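You operate a simulated robot arm through the tools that you are given. There is no shell and no other tool.

You run a simulated robot arm. Do the job below in one go: nothing can be reset, and whatever is moved stays where it is left.

## Task
Set the length gauge to about 108 mm, clamp it and lay tube 27 in its cradle.
Fine: 2 mm either way; blue star knob at HELD; leave the gauge switched on.
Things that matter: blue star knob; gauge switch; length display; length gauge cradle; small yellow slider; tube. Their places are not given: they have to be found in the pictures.

It is judged by the outcome, as a careful person would: the job done as asked, and still so three seconds after it is handed in. It fails if anything else is knocked over, pushed out of place, dropped, spilled or broken.

## Robot
A 6-joint arm with a two-finger gripper, fixed in place. Base frame: the origin is at the foot of the arm, x ahead of it, y to its left, z up; the work surface is at about z = 0. Units: mm, rad, N and s.
With the tool pointing down near the work surface it reaches from about 180 to 480 mm from the base axis. Its first joint turns from -1.152 to 1.152 rad. Payload 1.76 kg.
The tool frame sits at the grasp point between the pads (the TCP): z along the fingers, y along the line on which they close. The tips reach 29 mm beyond it. Largest opening 82 mm; the body of the gripper starts 58 mm behind the TCP.
Orientation is that of the tool frame in the base frame, as a unit quaternion [w, x, y, z]. With the fingers straight down and closing along the base's y, the tool's x points along the base's -x, its y along +y and its z along -z.

## Interface
- The arm moves only by the tool move_arm. Its argument "plan" is a list of rows, each a list of 7 numbers: the turn, a rotation vector about the tool's x, y, z in rad, then the shift along the tool's x, y, z in mm, then the finger opening in mm, from 0 to 82. In form: [[ax, ay, az, dx, dy, dz, hand], ...]. A call has 1 to 20 rows; each row is the pose to reach, as a shift and turn from the pose commanded when the call began, along the tool's axes at that moment. Rows are played at 5 a second. More than 50 mm and 0.15 rad between two rows, or a gripper value outside its range, and nothing of the call is played. Where a pose cannot be reached the arm comes as near as it can. A force on the tool above 40 N (or 10 N above the force at the start of the call, whichever is more), or a blocked arm, ends the call early, and 0.2 s more pass. Each finger halts on what it meets, pressing with about 34 N; the grip force reading is that of the motor and also rises with nothing between the fingers. The clock runs only during rows and for 0.2 s after the last one: add rows that repeat a pose to give the fingers time. It gives the time, the measured TCP pose, the force on the tool (base axes), the opening and the grip force at its end, in the units of the frame above (readings bear some noise), with the torque about the TCP (base axes, N m) and any sound that the robot's microphone picked up, and new pictures: "views" is both (left out), scene, wrist or none.
- Cameras (640 x 400 px; columns grow to the right, rows downward): "scene" is fixed at [56.8, 327, 439.3]; the picture's right is [-0.79, -0.61, 0.00], its down [-0.27, 0.35, -0.90] and it looks along [0.55, -0.71, -0.44] (base axes); focal length 321 px, centre (320, 200). "wrist" rides on the gripper at [79, 4, -89] in the tool frame; the picture's right is [-0.05, 1.00, 0.00], its down [-0.71, -0.04, -0.71] and it looks along [-0.71, -0.04, 0.71] (tool axes); focal length 256 px, centre (320, 200).
- pixel_to_xyz(camera, pixels): for up to 12 pixels [column, row] of the newest picture of that camera ("zoom" is the newest enlarged one), the place [x, y, z] in the base frame of the surface seen there, good to about 3 mm. The clock stands still meanwhile.
- close_up(camera, box): a new picture of the part [left, top, right, bottom] of that camera's present view, enlarged. The clock stands still meanwhile.
- finish_job(): hands the job in; it is judged then, once.

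Open the gripper and draw the arm clear of the work before you hand the job in, unless the task says otherwise.

The tools are called as name(argument=value, ...) on one line, values as JSON. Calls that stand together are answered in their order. move_arm: Moves the arm, as the interface text tells. Its arguments: {"type":"object","properties":{"plan":{"type":"array","items":{"type":"array","items":{"type":"number"}}},"views":{"type":"string","enum":["both","scene","wrist","none"]}},"required":["plan"]} The other tools are called the same way: pixel_to_xyz (camera, pixels) gives the place of the surface under pixels of a picture; close_up (camera, box) takes an enlarged picture of a part of a camera's view; finish_job () hands the job in.

At the start:

```text
time_s: 0.0
tcp_pos: [274.0, -116.7, 313.1]
orientation: [0.001, 0.0, 1.0, 0.0]
force: [0.5, 0.2, -0.2]
ft_torque: [0.02, 0.0, -0.01]
width: 81.9
grasp_force: 0.1
```

scene: 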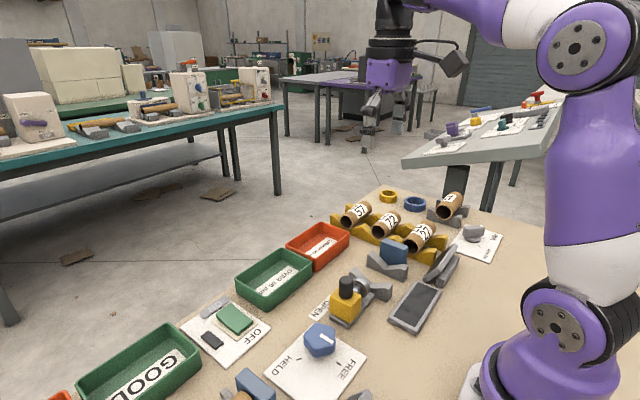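
wrist: 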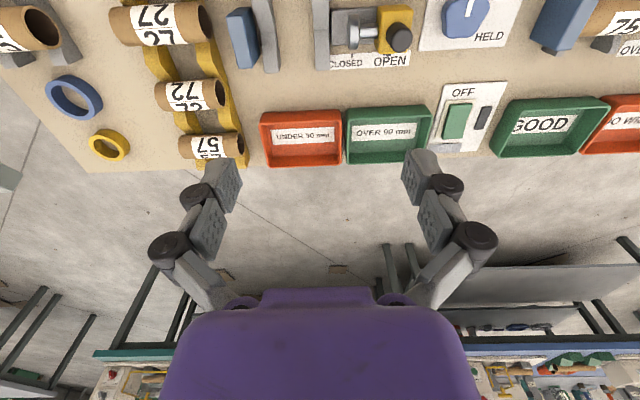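

I see tubes 57, 72 and 27 on a yellow rack, a blue knob near scene (320,340), and a green switch near (235,318). I take enlarged views to find the gauge, display and slider.

close_up(camera="scene", box=[300, 170, 520, 330])

close_up(camera="scene", box=[160, 260, 400, 400])

close_up(camera="wrist", box=[200, 0, 640, 180])

close_up(camera="wrist", box=[0, 0, 320, 180])

```text
2.50 times, centred on (410, 250) of scene
```

zoom: 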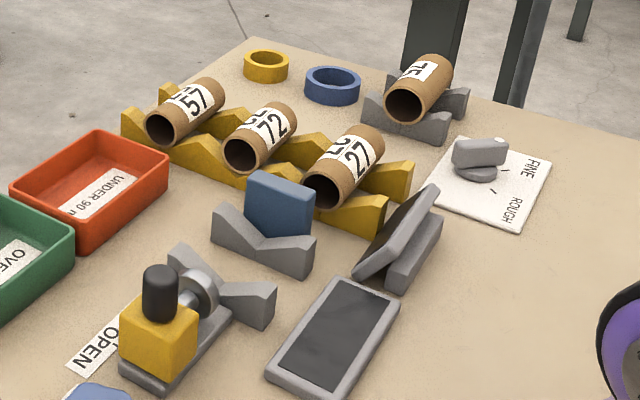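

```text
2.67 times, centred on (280, 330) of scene
```

zoom: 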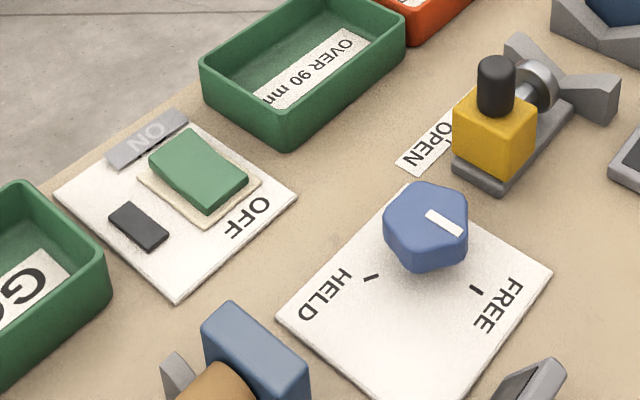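

```text
1.45 times, centred on (420, 90) of wrist
```

zoom: 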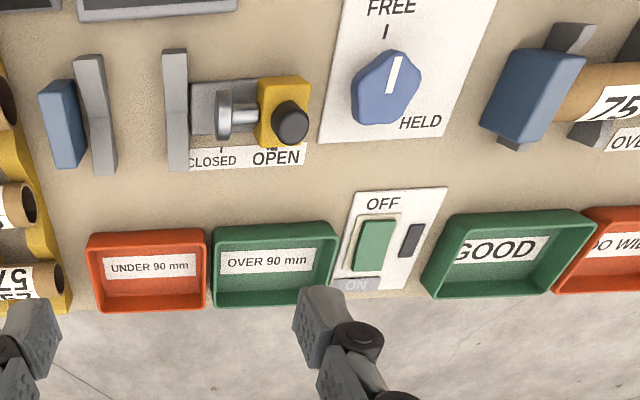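

```text
2.00 times, centred on (160, 90) of wrist
```

zoom: 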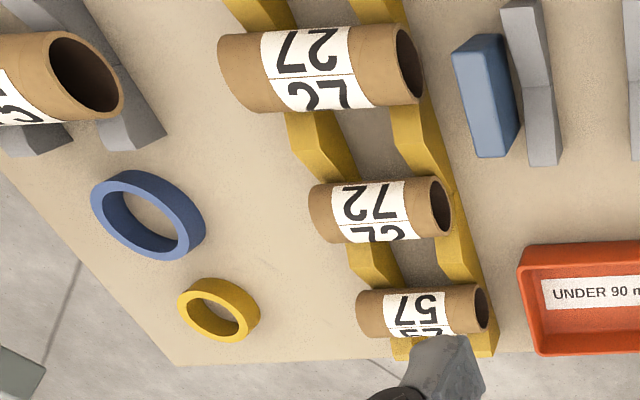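

The screens are dark and the switch looks to be at OFF. I'll get the positions of the main items from the scene picture.

pixel_to_xyz(camera="scene", pixels=[[320, 335], [236, 318], [213, 340], [347, 282], [345, 315], [360, 285], [385, 290], [395, 250], [387, 268], [415, 305], [437, 265], [423, 235]])

pixel_to_xyz(camera="wrist", pixels=[[160, 22], [245, 40], [268, 40], [322, 40], [352, 38], [392, 30], [398, 38], [465, 18], [458, 120], [483, 118], [575, 20], [350, 5]])

```text
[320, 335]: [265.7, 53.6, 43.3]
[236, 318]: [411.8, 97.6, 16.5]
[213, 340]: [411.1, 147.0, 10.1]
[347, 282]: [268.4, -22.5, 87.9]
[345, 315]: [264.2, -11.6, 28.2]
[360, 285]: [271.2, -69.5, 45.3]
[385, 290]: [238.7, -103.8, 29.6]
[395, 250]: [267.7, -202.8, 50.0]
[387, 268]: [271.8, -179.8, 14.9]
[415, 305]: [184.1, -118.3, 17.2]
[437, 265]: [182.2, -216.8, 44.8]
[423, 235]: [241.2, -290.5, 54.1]
```

```text
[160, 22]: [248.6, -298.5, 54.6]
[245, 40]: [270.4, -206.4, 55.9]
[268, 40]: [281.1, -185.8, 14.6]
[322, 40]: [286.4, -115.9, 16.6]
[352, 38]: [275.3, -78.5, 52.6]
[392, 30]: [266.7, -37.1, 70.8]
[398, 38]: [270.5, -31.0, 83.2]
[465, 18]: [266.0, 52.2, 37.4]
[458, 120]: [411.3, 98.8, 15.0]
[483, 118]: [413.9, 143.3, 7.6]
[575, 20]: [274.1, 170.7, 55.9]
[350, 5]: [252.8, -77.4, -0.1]
```

Next I raise and tilt the wrist camera so that it looks down on the middle of the bench nearer the base.

move_arm(plan=[[0, 0.12, 0, 10, 20, -10, 82], [0, 0.24, 0, 20, 40, -20, 82], [0, 0.36, 0, 30, 60, -30, 82], [0, 0.48, 0, 40, 80, -40, 82], [0, 0.6, 0, 50, 100, -40, 82], [0, 0.6, 0, 50, 100, -40, 82]])

```text
time_s: 1.4
tcp_pos: [204.1, -16.5, 256.1]
orientation: [-0.295, -0.001, 0.956, 0.0]
force: [0.3, -0.7, 0.6]
ft_torque: [0.01, -0.01, 0.01]
width: 81.8
grasp_force: 0.1
out of reach, approached as far as the arm can: row 2, 3, 4, 5, 6
```

scene: 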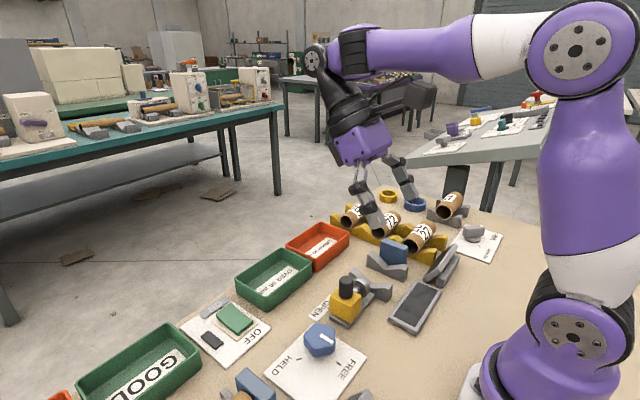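
wrist: 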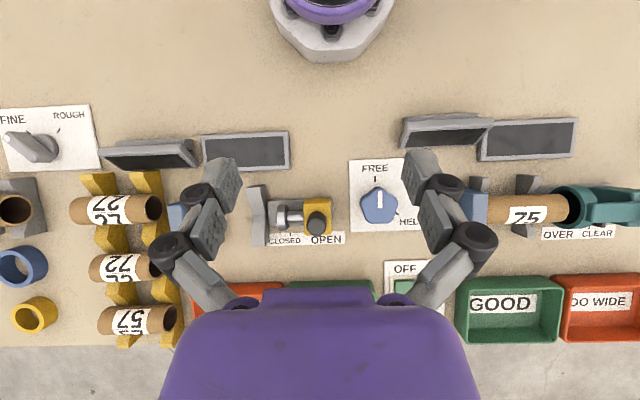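

This view shows both gauges: the left one with the yellow slider, OPEN/CLOSED and the 27 rack, and the right one with a teal clamp and tube 75. I enlarge the details.

close_up(camera="wrist", box=[80, 90, 360, 265])

close_up(camera="wrist", box=[340, 90, 640, 290])

close_up(camera="wrist", box=[0, 90, 180, 230])

pixel_to_xyz(camera="wrist", pixels=[[80, 208], [117, 208], [160, 208], [178, 220], [258, 210], [290, 215], [316, 222], [318, 205], [245, 150], [150, 152], [380, 205], [40, 148]])

```text
2.29 times, centred on (220, 178) of wrist
```

zoom: 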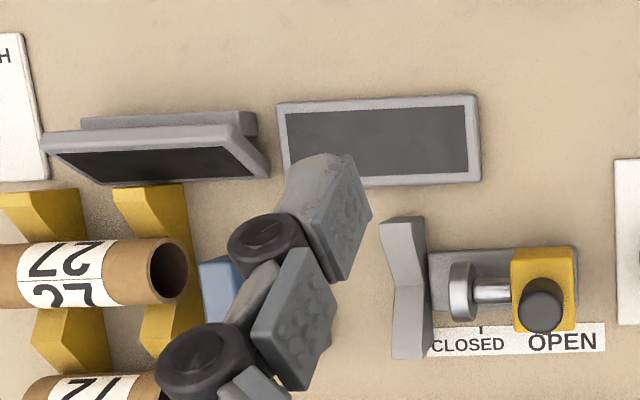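

```text
2.00 times, centred on (490, 190) of wrist
```

zoom: 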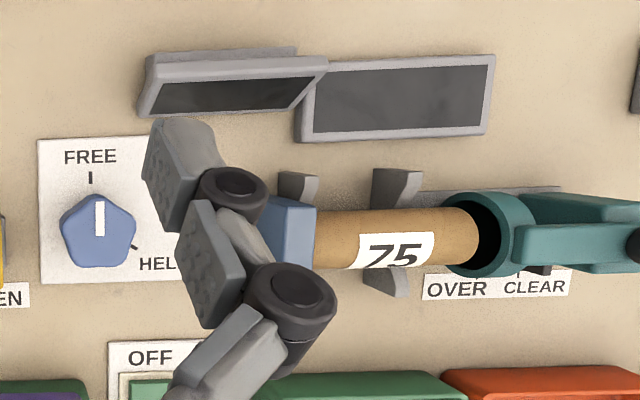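

```text
2.86 times, centred on (90, 160) of wrist
```

zoom: 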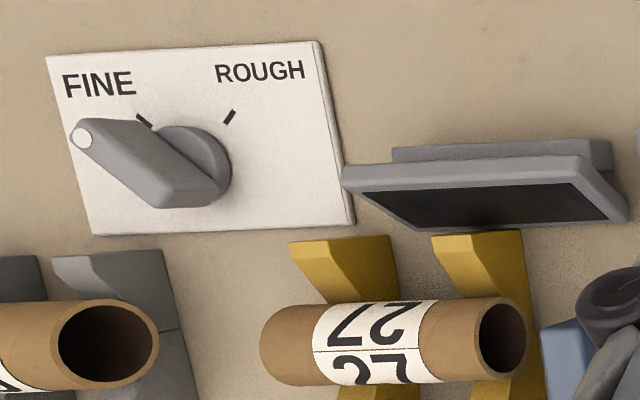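

```text
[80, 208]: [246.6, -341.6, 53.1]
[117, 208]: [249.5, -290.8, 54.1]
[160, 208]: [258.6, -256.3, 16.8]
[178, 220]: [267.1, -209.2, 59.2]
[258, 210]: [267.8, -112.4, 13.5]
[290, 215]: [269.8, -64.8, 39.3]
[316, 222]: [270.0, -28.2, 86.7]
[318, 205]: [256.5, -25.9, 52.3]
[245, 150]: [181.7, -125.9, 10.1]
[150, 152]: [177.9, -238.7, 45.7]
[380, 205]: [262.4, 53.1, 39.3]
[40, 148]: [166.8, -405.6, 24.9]
```

Both gauges' screens are dark, the knob points at FREE and the switch reads OFF. I bring the tool upright and move it to look at the switch around (411, 98).

move_arm(plan=[[0, -0.12, 0, -19, 23, 0, 82], [0, -0.24, 0, -38, 46, 1, 82], [0, -0.36, 0, -57, 69, 2, 82], [0, -0.48, 0, -76, 92, 3, 82], [0, -0.6, 0, -94, 114, 3, 82], [0, -0.6, 0, -94, 114, 3, 82]])

```text
time_s: 2.8
tcp_pos: [301.4, 105.3, 241.5]
orientation: [0.0, 0.0, 1.0, 0.0]
force: [1.2, 0.3, 0.1]
ft_torque: [0.02, -0.01, 0.01]
width: 82.0
grasp_force: 0.1
out of reach, approached as far as the arm can: row 4, 5, 6
```

scene: 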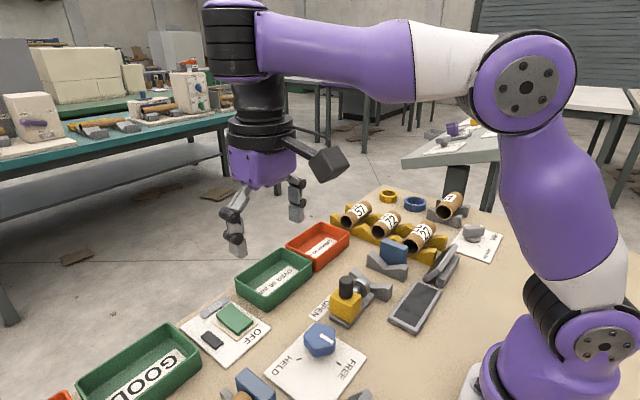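
wrist: 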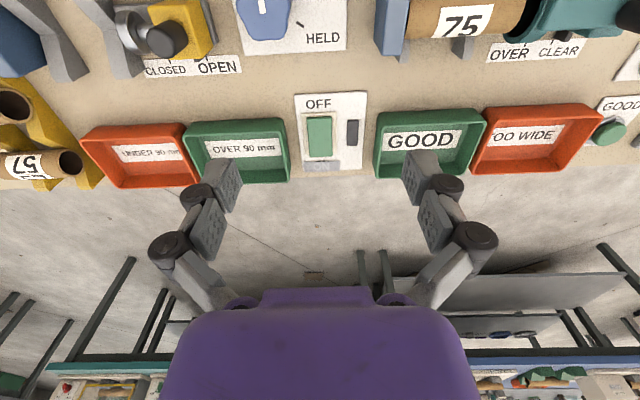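

The commanded pose was above the reach limit, so I lower the hand to a reachable height and look at the switch.

move_arm(plan=[[0, 0, 0, 0, 0, 45, 82], [0, 0, 0, 0, 0, 90, 82], [0, 0, 0, 5, 0, 130, 82], [0, 0, 0, 10, 0, 140, 82]])

```text
time_s: 3.8
tcp_pos: [365.0, 129.1, 183.2]
orientation: [0.0, 0.001, 1.0, 0.0]
force: [-0.1, 0.8, -0.4]
ft_torque: [0.0, 0.0, -0.01]
width: 82.0
grasp_force: 0.0
out of reach, approached as far as the arm can: row 1, 2, 3, 4
```

scene: 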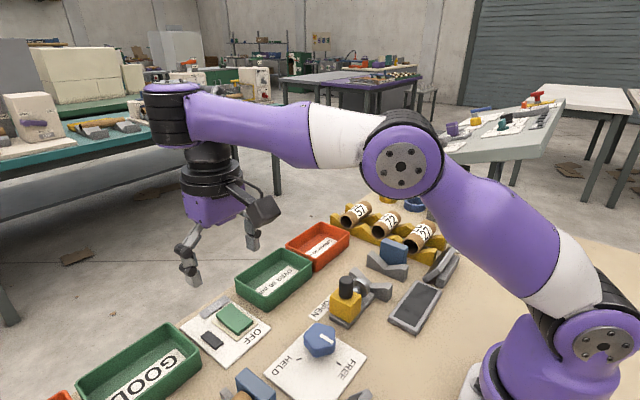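
wrist: 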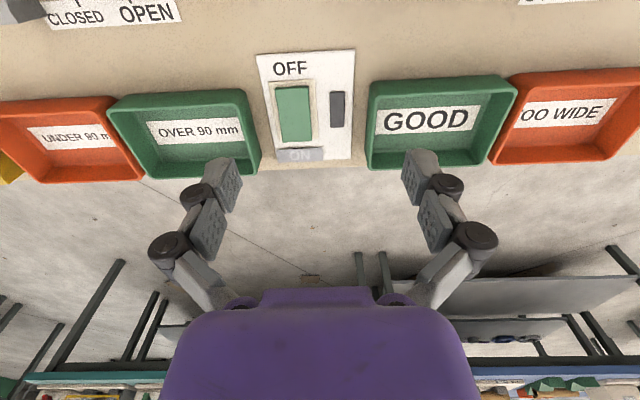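

The readings don't match what I commanded, so I send a small test move (20 mm up) to see which pose the shifts are counted from.

move_arm(plan=[[0, 0, 0, 0, 0, -10, 82], [0, 0, 0, 0, 0, -20, 82], [0, 0, 0, 0, 0, -20, 82], [0, 0, 0, 0, 0, -20, 82]], views="none")

```text
time_s: 4.8
tcp_pos: [365.3, 132.6, 200.0]
orientation: [0.002, 0.0, 1.0, 0.0]
force: [0.0, 0.2, 1.0]
ft_torque: [-0.01, -0.01, -0.02]
width: 82.1
grasp_force: 0.1
```

That was reachable. Now I test moving inward 40 mm toward the base.

move_arm(plan=[[0, 0, 0, 20, 0, 0, 82], [0, 0, 0, 40, 0, 0, 82], [0, 0, 0, 40, 0, 0, 82]], views="none")

```text
time_s: 5.6
tcp_pos: [335.5, 138.0, 209.1]
orientation: [0.0, 0.0, 1.0, -0.001]
force: [0.3, 0.2, -0.3]
ft_torque: [-0.02, -0.01, 0.02]
width: 81.9
grasp_force: 0.1
out of reach, approached as far as the arm can: row 2, 3
```

The inner side at this height is limited. I move outward above the switch at about (411, 98), at moderate height, and close the fingers for pressing.

move_arm(plan=[[0, 0, 0, -20, -10, 15, 60], [0, 0, 0, -40, -20, 30, 30], [0, 0, 0, -55, -30, 40, 0], [0, 0, 0, -65, -38, 50, 0], [0, 0, 0, -65, -38, 50, 0]])

```text
time_s: 6.8
tcp_pos: [397.8, 96.8, 151.7]
orientation: [-0.001, 0.0, 1.0, 0.0]
force: [0.5, 0.6, -0.7]
ft_torque: [0.0, 0.03, -0.02]
width: 0.0
grasp_force: 29.1
out of reach, approached as far as the arm can: row 1, 2, 3, 4, 5
```

scene: 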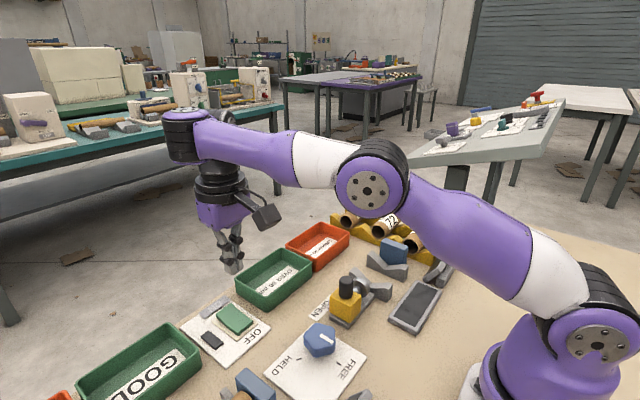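
wrist: 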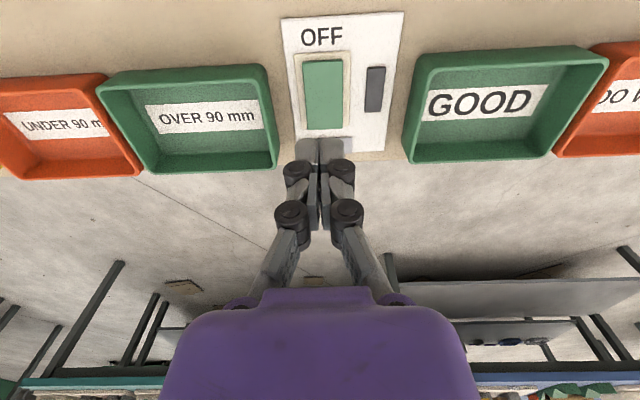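

Fingers are now closed near the switch. I test going straight down 40 mm in small steps and watch whether the position drifts.

move_arm(plan=[[0, 0, 0, 0, 0, 10, 0], [0, 0, 0, 0, 0, 20, 0], [0, 0, 0, 0, 0, 30, 0], [0, 0, 0, 0, 0, 40, 0], [0, 0, 0, 0, 0, 40, 0]], views="none")

```text
time_s: 8.0
tcp_pos: [413.6, 101.8, 115.3]
orientation: [0.0, 0.0, 1.0, 0.0]
force: [-0.1, -0.5, -0.3]
ft_torque: [-0.03, -0.02, 0.02]
width: 0.0
grasp_force: 29.3
out of reach, approached as far as the arm can: row 1, 2, 3, 4, 5
```

The arm slides outward along some limit instead of going straight down. I look closely at the wrist and arm to understand its configuration.

close_up(camera="scene", box=[120, 80, 440, 300])

close_up(camera="scene", box=[340, 120, 640, 400])

```text
1.82 times, centred on (280, 190) of scene
```

zoom: 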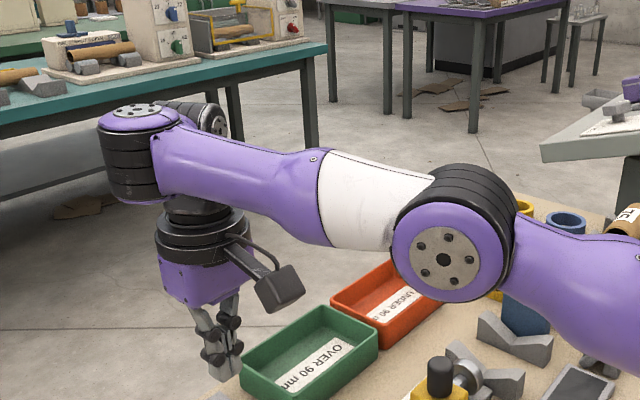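

```text
1.43 times, centred on (490, 260) of scene
```

zoom: 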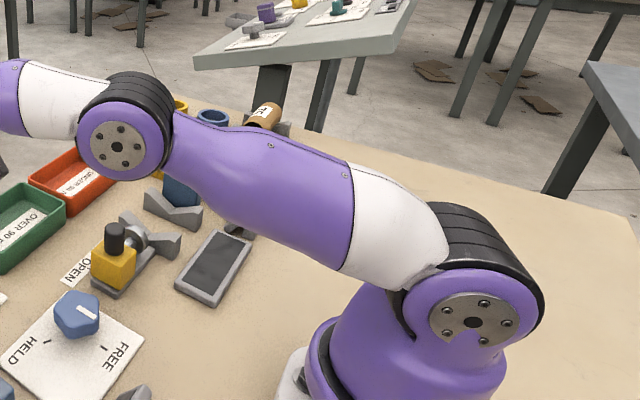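

The wrist looks to be in an awkward (singular) arrangement. I go up a little and tilt the hand by 0.3 rad about its y axis to see how the wrist joints respond.

move_arm(plan=[[0, -0.1, 0, 0, 0, -20, 0], [0, -0.2, 0, 0, 0, -40, 0], [0, -0.3, 0, 0, 0, -40, 0], [0, -0.3, 0, 0, 0, -40, 0]], views="scene")

close_up(camera="scene", box=[120, 80, 440, 300])

```text
time_s: 9.0
tcp_pos: [462.1, 112.6, 150.0]
orientation: [0.15, 0.0, 0.989, 0.0]
force: [0.2, 0.3, 0.6]
ft_torque: [-0.01, 0.0, 0.03]
width: 0.1
grasp_force: 28.9
out of reach, approached as far as the arm can: row 1, 2, 3, 4
```

scene: 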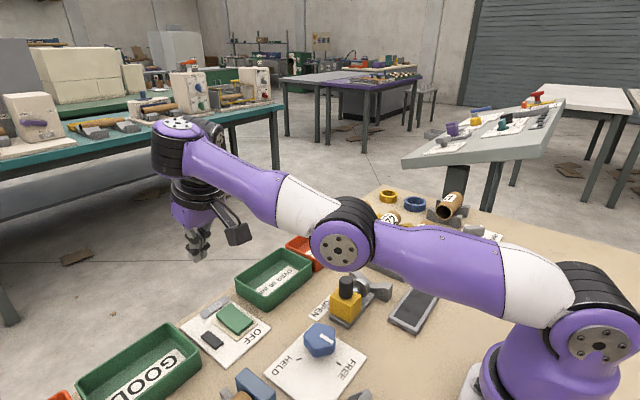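

```text
1.82 times, centred on (280, 190) of scene
```

zoom: 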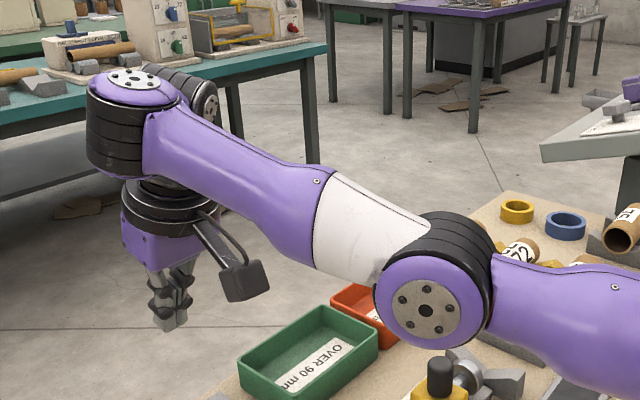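

The forearm stays locked square to the tool, which confirms the wrist is stuck at a singular point. I bring the hand upright and higher first, then I'll roll it sideways to free the wrist.

move_arm(plan=[[0, 0.1, 0, 15, -5, -22, 0], [0, 0.2, 0, 30, -10, -44, 0], [0, 0.3, 0, 45, -15, -66, 0], [0, 0.3, 0, 45, -15, -66, 0]], views="none")

```text
time_s: 10.0
tcp_pos: [397.6, 96.9, 202.2]
orientation: [0.002, -0.001, 1.0, 0.0]
force: [-0.4, 0.6, 0.0]
ft_torque: [-0.01, 0.01, 0.01]
width: 0.0
grasp_force: 28.8
```

Now upright at (398, 97, 202) without a reach warning. I roll the hand sideways by 0.45 rad, move inward while rolled, then unroll there.

move_arm(plan=[[0.12, 0, 0, 0, 0, 0, 0], [0.24, 0, 0, 0, 0, 0, 0], [0.36, 0, 0, 0, 0, 0, 0], [0.48, 0, 0, 0, 0, 0, 0], [0.48, 0, 0, 20, -5, 5, 0], [0.48, 0, 0, 40, -10, 10, 0], [0.48, 0, 0, 60, -15, 15, 0], [0.48, 0, 0, 80, -19, 20, 0], [0.36, 0, 0, 80, -19, 20, 0], [0.24, 0, 0, 80, -19, 20, 0], [0.12, 0, 0, 80, -19, 20, 0], [0, 0, 0, 80, -19, 20, 0], [0, 0, 0, 80, -19, 20, 0]])

```text
time_s: 12.8
tcp_pos: [342.1, 101.5, 213.2]
orientation: [-0.019, 0.0, 1.0, 0.021]
force: [0.7, 0.3, 0.5]
ft_torque: [-0.01, 0.0, 0.02]
width: 0.1
grasp_force: 29.2
out of reach, approached as far as the arm can: row 1, 2, 3, 4, 5, 6, 7, 8, 9, 10, 11, 12, 13
```

scene: 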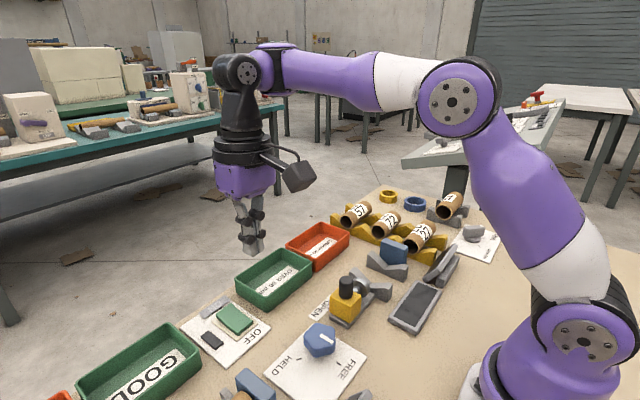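
wrist: 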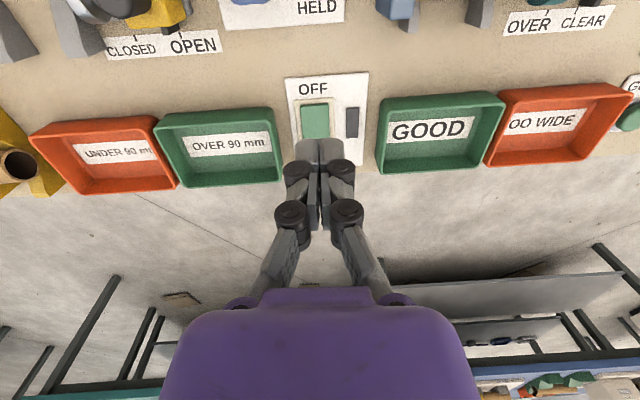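

The wrist joint has turned: its disc now faces the camera at (243,70). I look closely, then try moving inward and down again.

close_up(camera="scene", box=[180, 20, 520, 250])

move_arm(plan=[[0, 0, 0, 10, 0, 10, 0], [0, 0, 0, 20, 0, 20, 0], [0, 0, 0, 30, 0, 30, 0], [0, 0, 0, 30, 0, 30, 0]], views="scene")

```text
1.74 times, centred on (350, 135) of scene
```

zoom: 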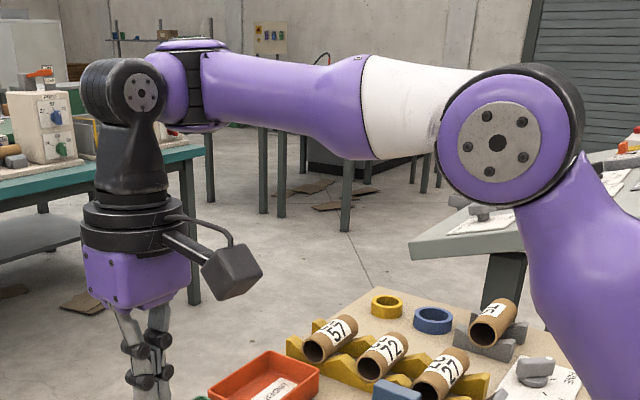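

```text
time_s: 13.8
tcp_pos: [288.6, 78.7, 152.0]
orientation: [0.002, 0.0, 1.0, 0.0]
force: [0.1, -1.9, -0.1]
ft_torque: [-0.02, -0.01, 0.0]
width: 0.2
grasp_force: 28.7
out of reach, approached as far as the arm can: row 1, 2
```

scene: 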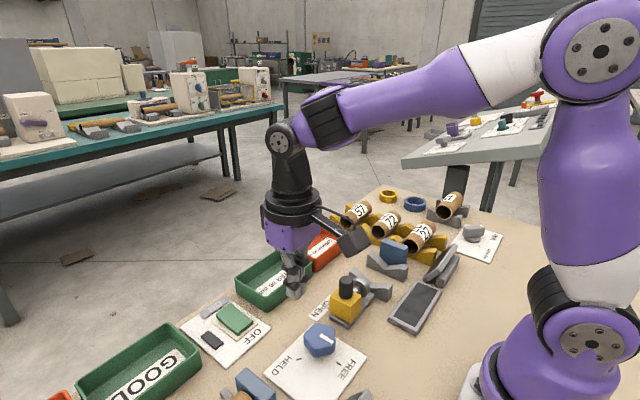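

The wrist is free now and the arm reaches (289, 79, 152) properly. I look at the switch through the wrist camera.

move_arm(plan=[[0, 0, 0, 0, 15, 0, 0], [0, 0, 0, 0, 20, 0, 0], [0, 0, 0, 0, 20, 0, 0]])

close_up(camera="wrist", box=[240, 30, 440, 190])

close_up(camera="scene", box=[170, 280, 290, 370])

```text
time_s: 14.6
tcp_pos: [289.3, 97.8, 149.7]
orientation: [0.001, 0.0, 1.0, -0.001]
force: [0.2, 0.5, 0.5]
ft_torque: [0.02, -0.01, 0.01]
width: 0.1
grasp_force: 28.5
```

scene: 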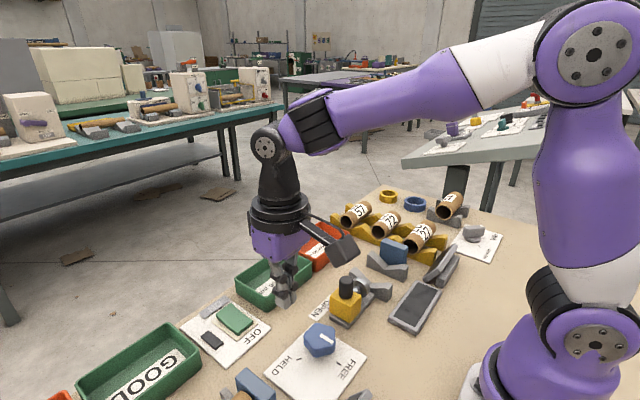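
wrist: 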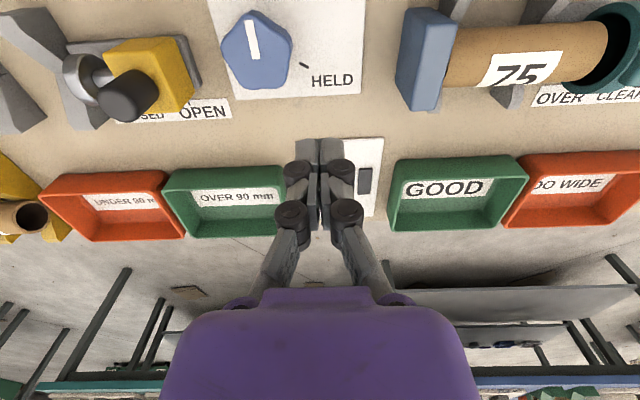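

```text
2.50 times, centred on (340, 110) of wrist
```

zoom: 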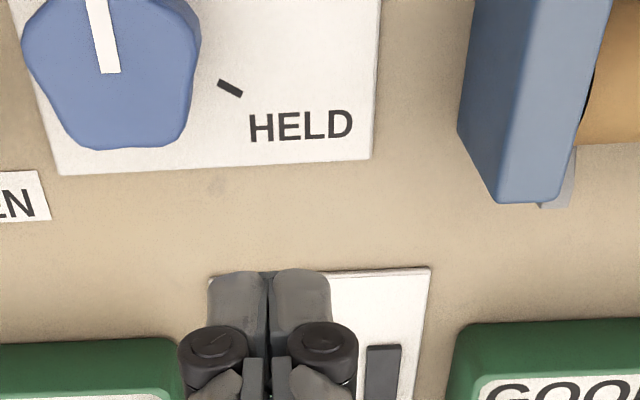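

```text
4.44 times, centred on (230, 325) of scene
```

zoom: 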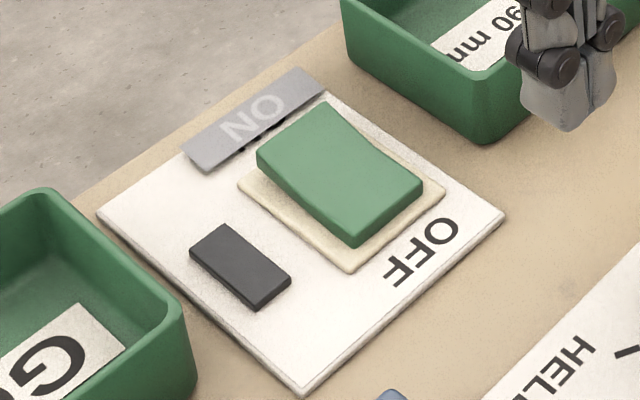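

The rocker shows a bend in its middle; I measure the heights of both ends to see which side is pressed.

pixel_to_xyz(camera="zoom", pixels=[[305, 120], [290, 140], [320, 165], [345, 180], [375, 200], [395, 215], [270, 160], [360, 225], [245, 265], [250, 120], [420, 245], [240, 185]])

```text
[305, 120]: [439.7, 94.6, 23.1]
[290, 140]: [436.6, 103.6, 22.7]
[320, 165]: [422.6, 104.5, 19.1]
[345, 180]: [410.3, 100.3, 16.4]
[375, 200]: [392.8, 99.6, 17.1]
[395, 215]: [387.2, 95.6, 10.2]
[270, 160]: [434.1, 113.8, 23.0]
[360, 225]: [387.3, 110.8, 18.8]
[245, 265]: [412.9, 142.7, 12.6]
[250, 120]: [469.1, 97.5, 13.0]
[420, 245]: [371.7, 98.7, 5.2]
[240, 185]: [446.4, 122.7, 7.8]
```

The ON end (x≈437) stands high at z≈23 and the OFF end is low, so it is off. I move above the ON end with the fingertips, tilted slightly outward, and then press it down.

move_arm(plan=[[0, -0.05, 0, -34, 0, 10, 0], [0, -0.1, 0, -68, 1, 22, 0], [0, -0.15, 0, -102, 1, 36, 0], [0, -0.2, 0, -136, 1, 57, 0], [0, -0.2, 0, -136, 1, 57, 0]])

```text
time_s: 15.8
tcp_pos: [423.8, 101.8, 92.7]
orientation: [0.101, 0.0, 0.995, 0.0]
force: [-0.2, 0.1, 0.6]
ft_torque: [0.0, 0.02, 0.0]
width: 0.1
grasp_force: 29.1
```

scene: 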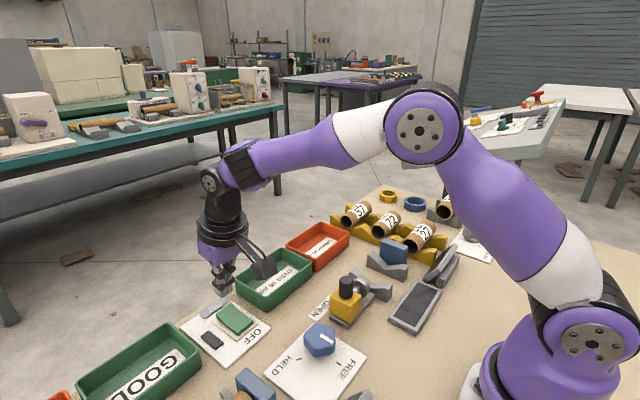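
wrist: 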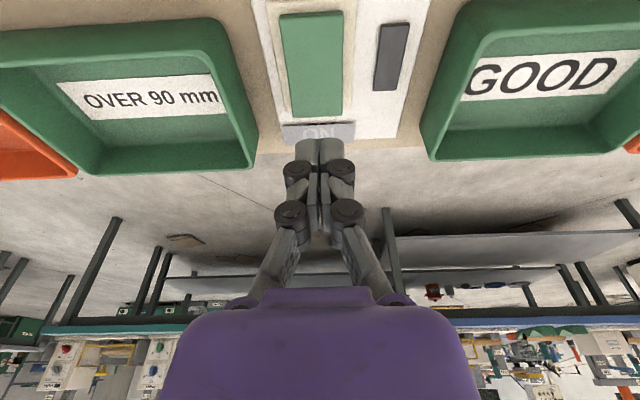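

The fingertips are above the ON end. I go down slowly to press it.

move_arm(plan=[[0, 0, 0, 3.6, -1, 17.6, 0], [0, 0, 0, 7, -2, 34.3, 0], [0, 0, 0, 7.8, -2, 38.2, 0], [0, 0, 0, 8.6, -2, 42.1, 0], [0, 0, 0, 9.2, -2, 45.1, 0], [0, 0, 0, 9.8, -2, 48, 0], [0, 0, 0, 10.2, -2, 50, 0]])

```text
time_s: 17.4
tcp_pos: [425.2, 98.8, 47.9]
orientation: [0.104, 0.0, 0.995, 0.0]
force: [-2.3, -0.5, 4.7]
ft_torque: [-0.01, 0.06, -0.01]
width: 5.8
grasp_force: 29.5
heard: click
stopped in row 7: the force on the tool passed its limit at 47 N (the readings are from after the stop); the commanded pose is now the measured one
```

scene: 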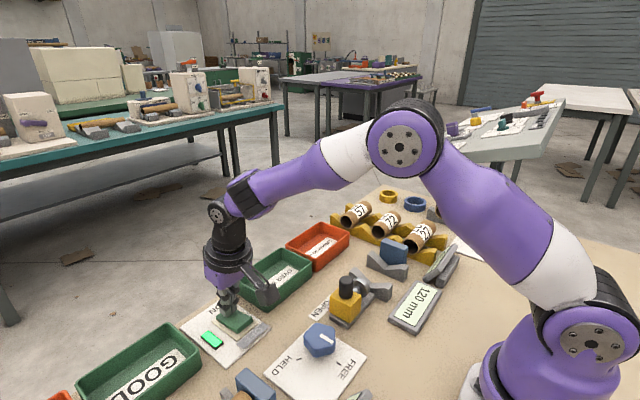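
wrist: 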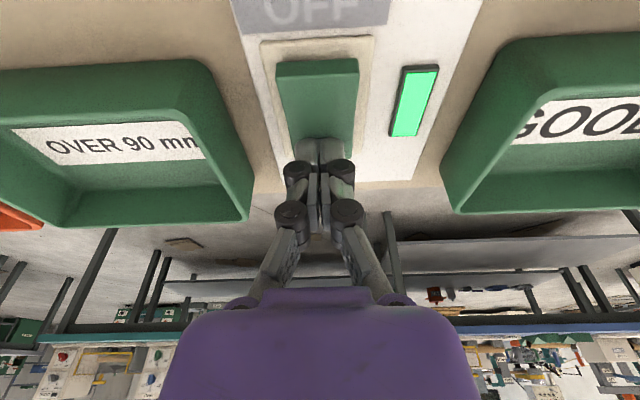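

There was a click, the lamp at (213,340) is green and the display reads "120 mm". I lift off the switch and read the display closely.

move_arm(plan=[[0, 0, 0, -4, 0, -20, 0], [0, 0, 0, -10, 0, -48, 0], [0, 0, 0, -16, 0, -80, 0], [0, 0, 0, -16, 0, -80, 0]])

close_up(camera="scene", box=[300, 220, 480, 345])

close_up(camera="scene", box=[170, 270, 350, 390])

```text
time_s: 18.4
tcp_pos: [425.9, 97.9, 128.8]
orientation: [0.104, 0.001, 0.995, 0.0]
force: [0.0, -0.1, -0.1]
ft_torque: [0.03, -0.02, 0.03]
width: 0.0
grasp_force: 28.7
```

scene: 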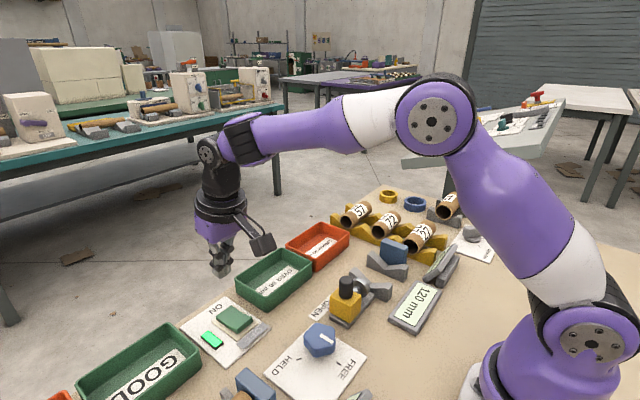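
wrist: 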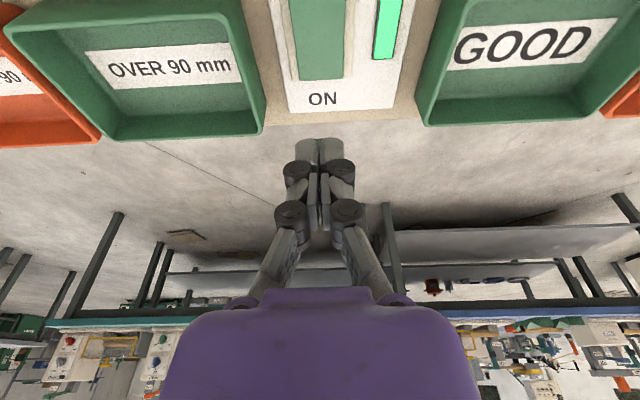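

```text
3.20 times, centred on (390, 282) of scene
```

zoom: 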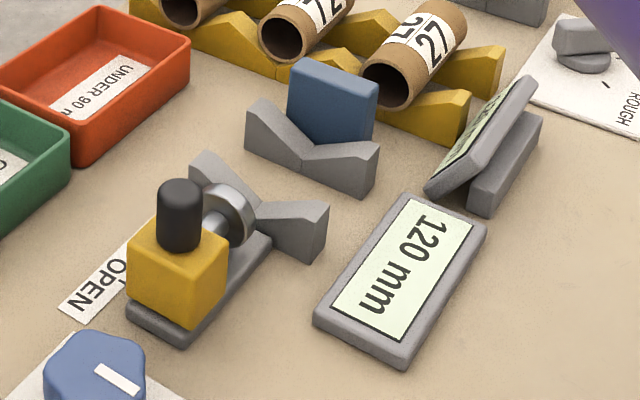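

```text
3.33 times, centred on (260, 330) of scene
```

zoom: 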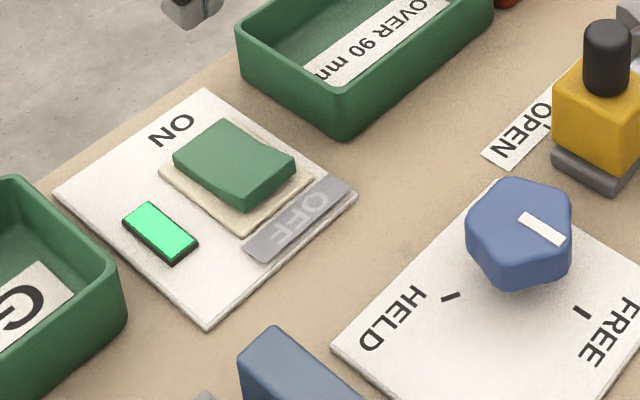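

The switch is now ON and the display reads 120 mm. I bring the hand upright and move over to the slider for a good look at it.

move_arm(plan=[[0, 0.035, 0, 20, -10, -25, 0], [0, 0.07, 0, 45, -40, -45, 10], [0, 0.105, 0, 70, -70, -60, 20], [0, 0.14, 0, 95, -100, -72, 30], [0, 0.175, 0, 120, -130, -78, 40], [0, 0.208, 0, 142, -158, -82, 40], [0, 0.208, 0, 142, -158, -82, 40]])

```text
time_s: 20.0
tcp_pos: [268.2, -57.8, 178.3]
orientation: [-0.001, 0.001, 1.0, 0.001]
force: [-0.6, 0.5, -0.3]
ft_torque: [-0.01, 0.0, 0.0]
width: 39.9
grasp_force: 0.1
```

scene: 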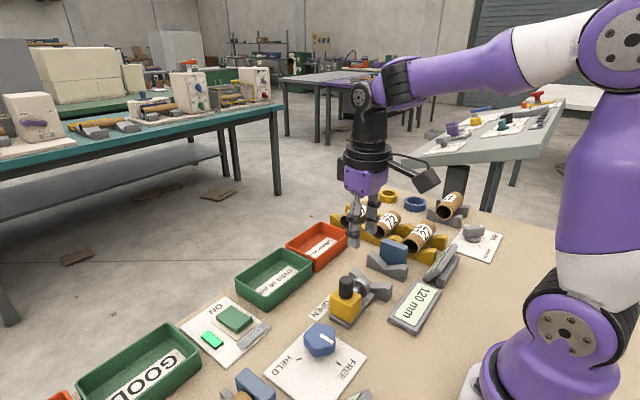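
wrist: 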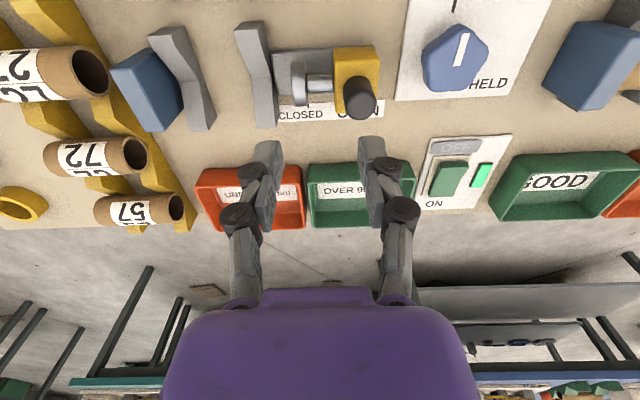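

To see the displays and slider from above, I draw the hand back toward the base.

move_arm(plan=[[0, 0, 0, 25, -10, -5, 40], [0, 0, 0, 50, -25, -10, 40], [0, 0, 0, 75, -40, -15, 40], [0, 0, 0, 75, -40, -15, 40]])

close_up(camera="wrist", box=[300, 60, 520, 230])

close_up(camera="wrist", box=[60, 0, 380, 200])

```text
time_s: 21.0
tcp_pos: [194.8, -98.3, 190.7]
orientation: [-0.001, 0.001, 1.0, 0.001]
force: [-0.2, -0.3, 0.0]
ft_torque: [0.03, 0.02, 0.0]
width: 40.1
grasp_force: 0.1
```

scene: 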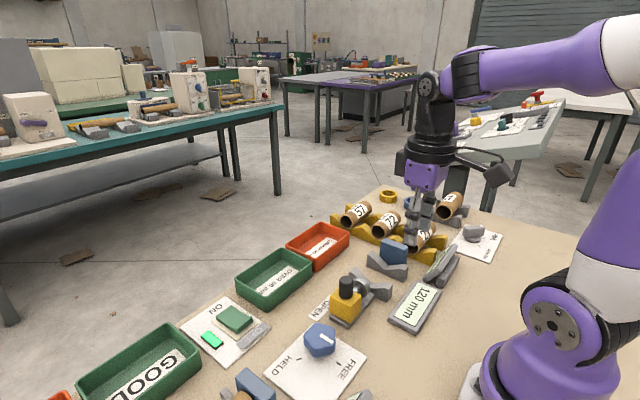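
wrist: 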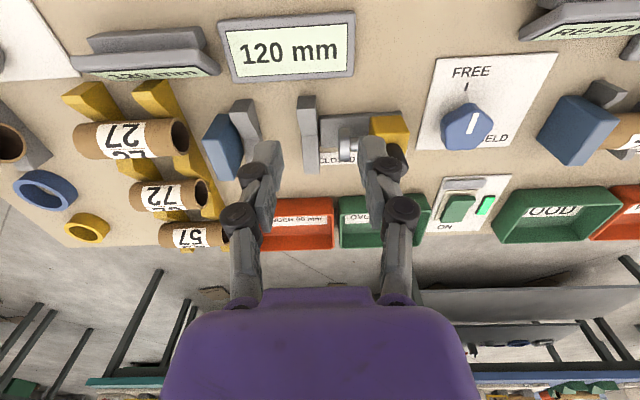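

```text
2.35 times, centred on (410, 145) of wrist
```

zoom: 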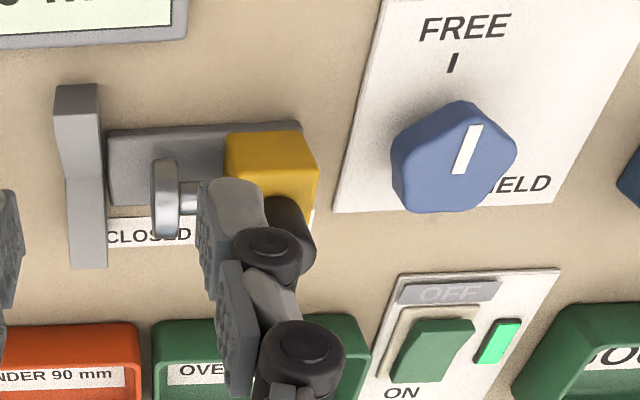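

```text
2.00 times, centred on (220, 100) of wrist
```

zoom: 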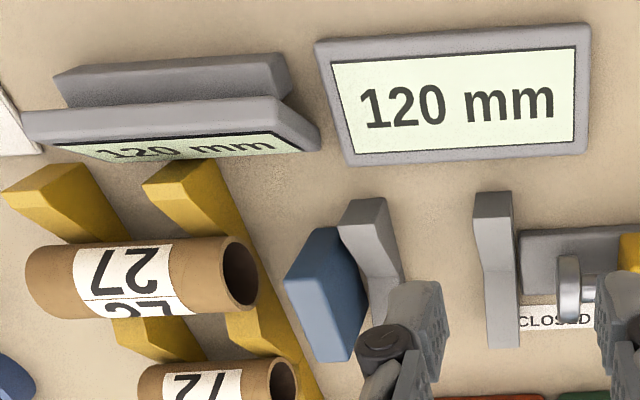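

Both length displays read 120 mm. I now measure the slider knob precisely from the scene picture.

close_up(camera="scene", box=[310, 255, 400, 330])

```text
5.33 times, centred on (355, 292) of scene
```

zoom: 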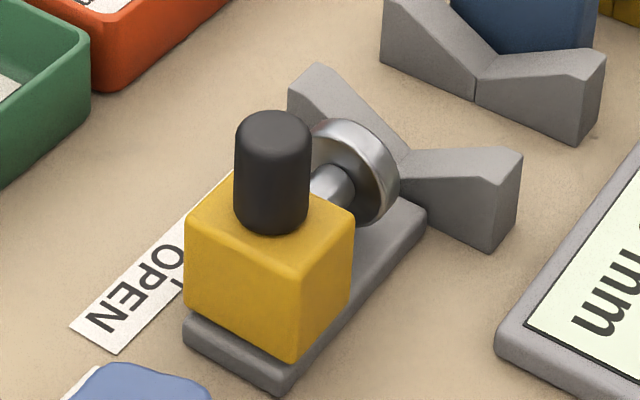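

pixel_to_xyz(camera="zoom", pixels=[[272, 125], [272, 115], [240, 180], [270, 190], [304, 180], [270, 228], [210, 215], [295, 265], [340, 225], [330, 190], [375, 160], [395, 180]])

```text
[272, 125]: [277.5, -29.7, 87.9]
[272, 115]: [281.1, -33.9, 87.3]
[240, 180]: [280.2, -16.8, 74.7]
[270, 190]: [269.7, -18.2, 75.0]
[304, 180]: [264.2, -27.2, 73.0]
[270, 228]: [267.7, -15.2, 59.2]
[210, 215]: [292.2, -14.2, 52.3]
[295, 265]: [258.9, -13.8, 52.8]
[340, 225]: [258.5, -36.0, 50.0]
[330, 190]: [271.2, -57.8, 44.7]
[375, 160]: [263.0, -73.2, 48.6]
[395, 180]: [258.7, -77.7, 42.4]
```

The black knob is centred near (274, -27), z 53–88. I move above it with the fingers 40 mm open.

move_arm(plan=[[0, 0, 0, -20, 18, 5, 40], [0, 0, 0, -40, 36, 20, 40], [0, 0, 0, -60, 54, 40, 40], [0, 0, 0, -79, 71, 60, 40], [0, 0, 0, -79, 71, 65, 40], [0, 0, 0, -79, 71, 65, 40]])

close_up(camera="scene", box=[290, 220, 410, 320])

close_up(camera="wrist", box=[220, 40, 420, 200])

```text
time_s: 22.4
tcp_pos: [272.4, -27.5, 128.4]
orientation: [-0.001, 0.0, 1.0, 0.001]
force: [0.3, 0.1, 0.2]
ft_torque: [0.03, 0.01, -0.01]
width: 40.1
grasp_force: 0.0
```

scene: 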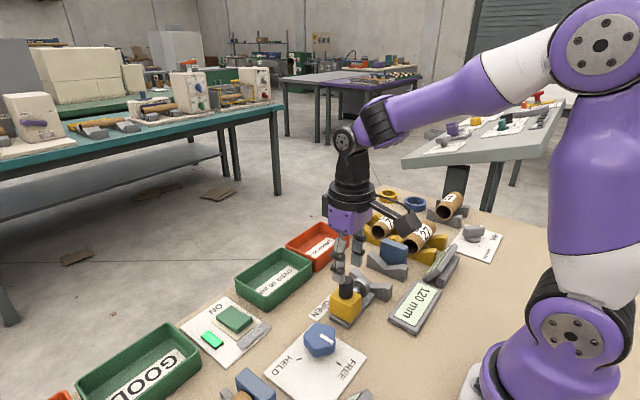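
wrist: 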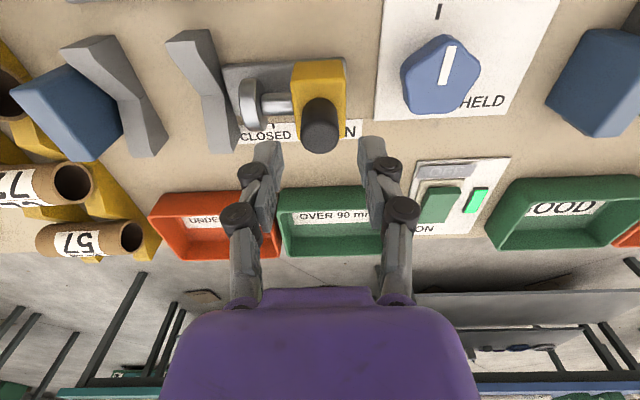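

```text
4.00 times, centred on (350, 270) of scene
```

zoom: 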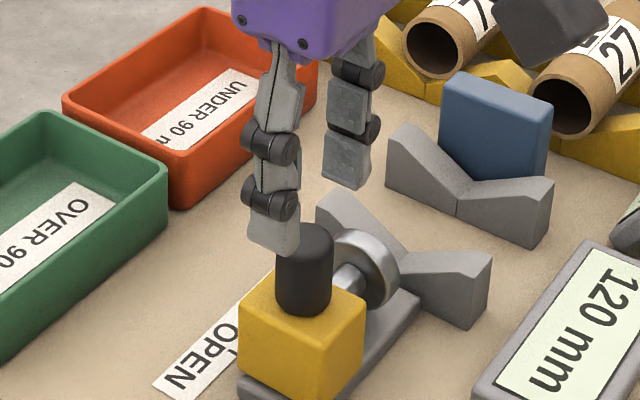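

```text
2.50 times, centred on (320, 120) of wrist
```

zoom: 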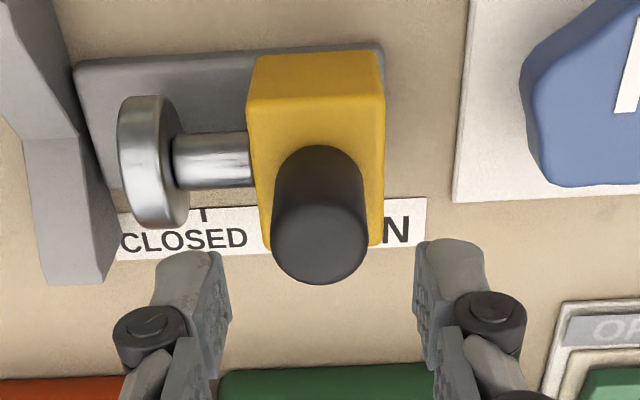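

The knob lies centred between the fingers. I lower to z≈86 so the tips stay just above the yellow block, and look again before closing.

move_arm(plan=[[0, 0, 0, -1, 0, 15, 40], [0, 0, 0, -1, 0, 30, 40], [0, 0, 0, -1, 0, 40, 40], [0, 0, 0, -1, 0, 41, 40], [0, 0, 0, -1, 0, 41, 40]])

close_up(camera="scene", box=[300, 230, 420, 320])

```text
time_s: 23.6
tcp_pos: [274.5, -28.1, 87.3]
orientation: [-0.002, 0.001, 1.0, 0.001]
force: [0.4, -1.0, 0.1]
ft_torque: [0.0, -0.01, -0.04]
width: 40.2
grasp_force: 0.0
```

scene: 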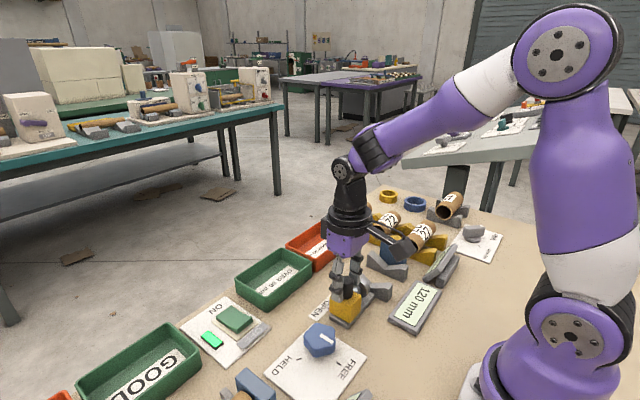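
wrist: 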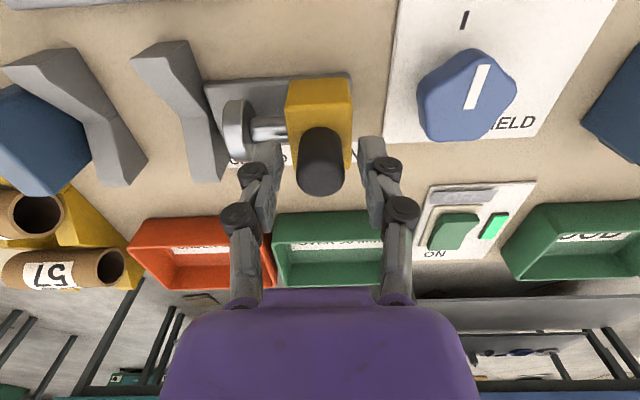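

```text
4.44 times, centred on (360, 275) of scene
```

zoom: 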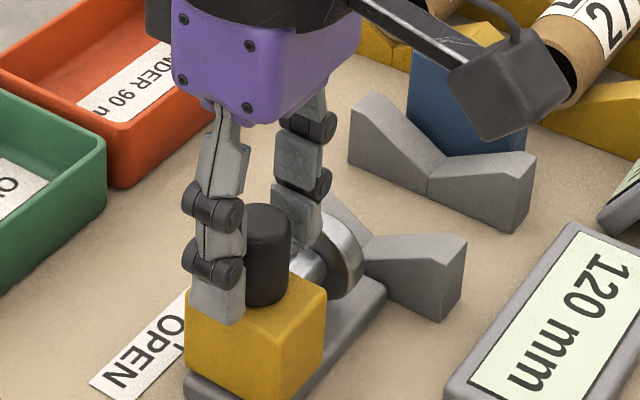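

The fingers straddle the knob. I close them on it.

move_arm(plan=[[0, 0, 0, 0, 0, 0, 25], [0, 0, 0, 0, 0, 0, 12], [0, 0, 0, 0, 0, 0, 12], [0, 0, 0, 0, 0, 0, 12]])

close_up(camera="scene", box=[300, 230, 460, 340])

```text
time_s: 24.6
tcp_pos: [275.0, -27.1, 87.9]
orientation: [0.0, 0.002, 1.0, 0.0]
force: [-0.9, 0.1, 1.8]
ft_torque: [-0.03, 0.01, -0.01]
width: 23.5
grasp_force: 36.1
```

scene: 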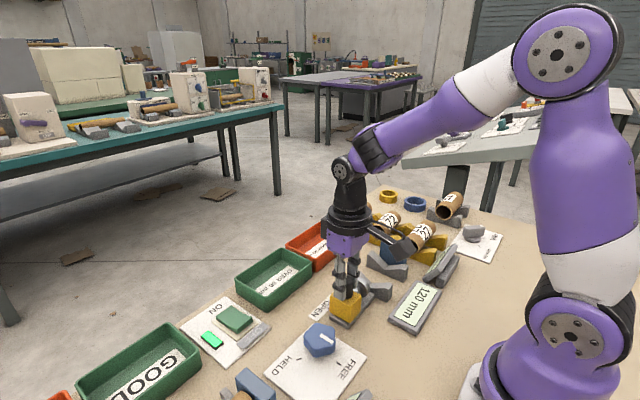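
wrist: 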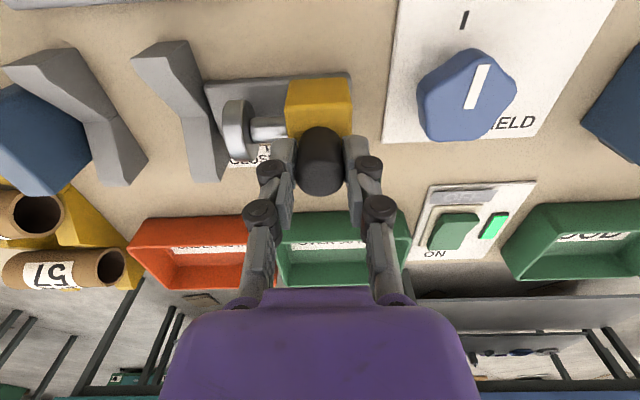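

```text
3.64 times, centred on (380, 285) of scene
```

zoom: 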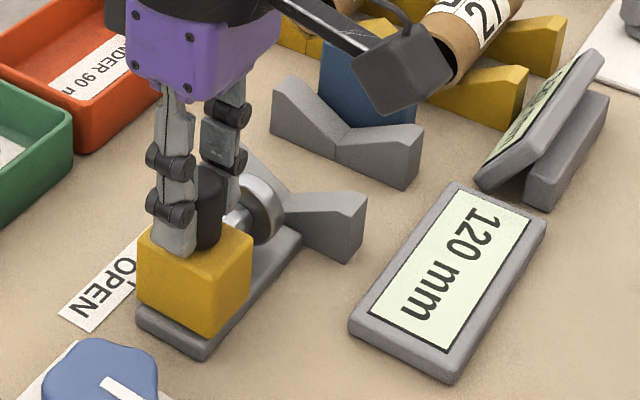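

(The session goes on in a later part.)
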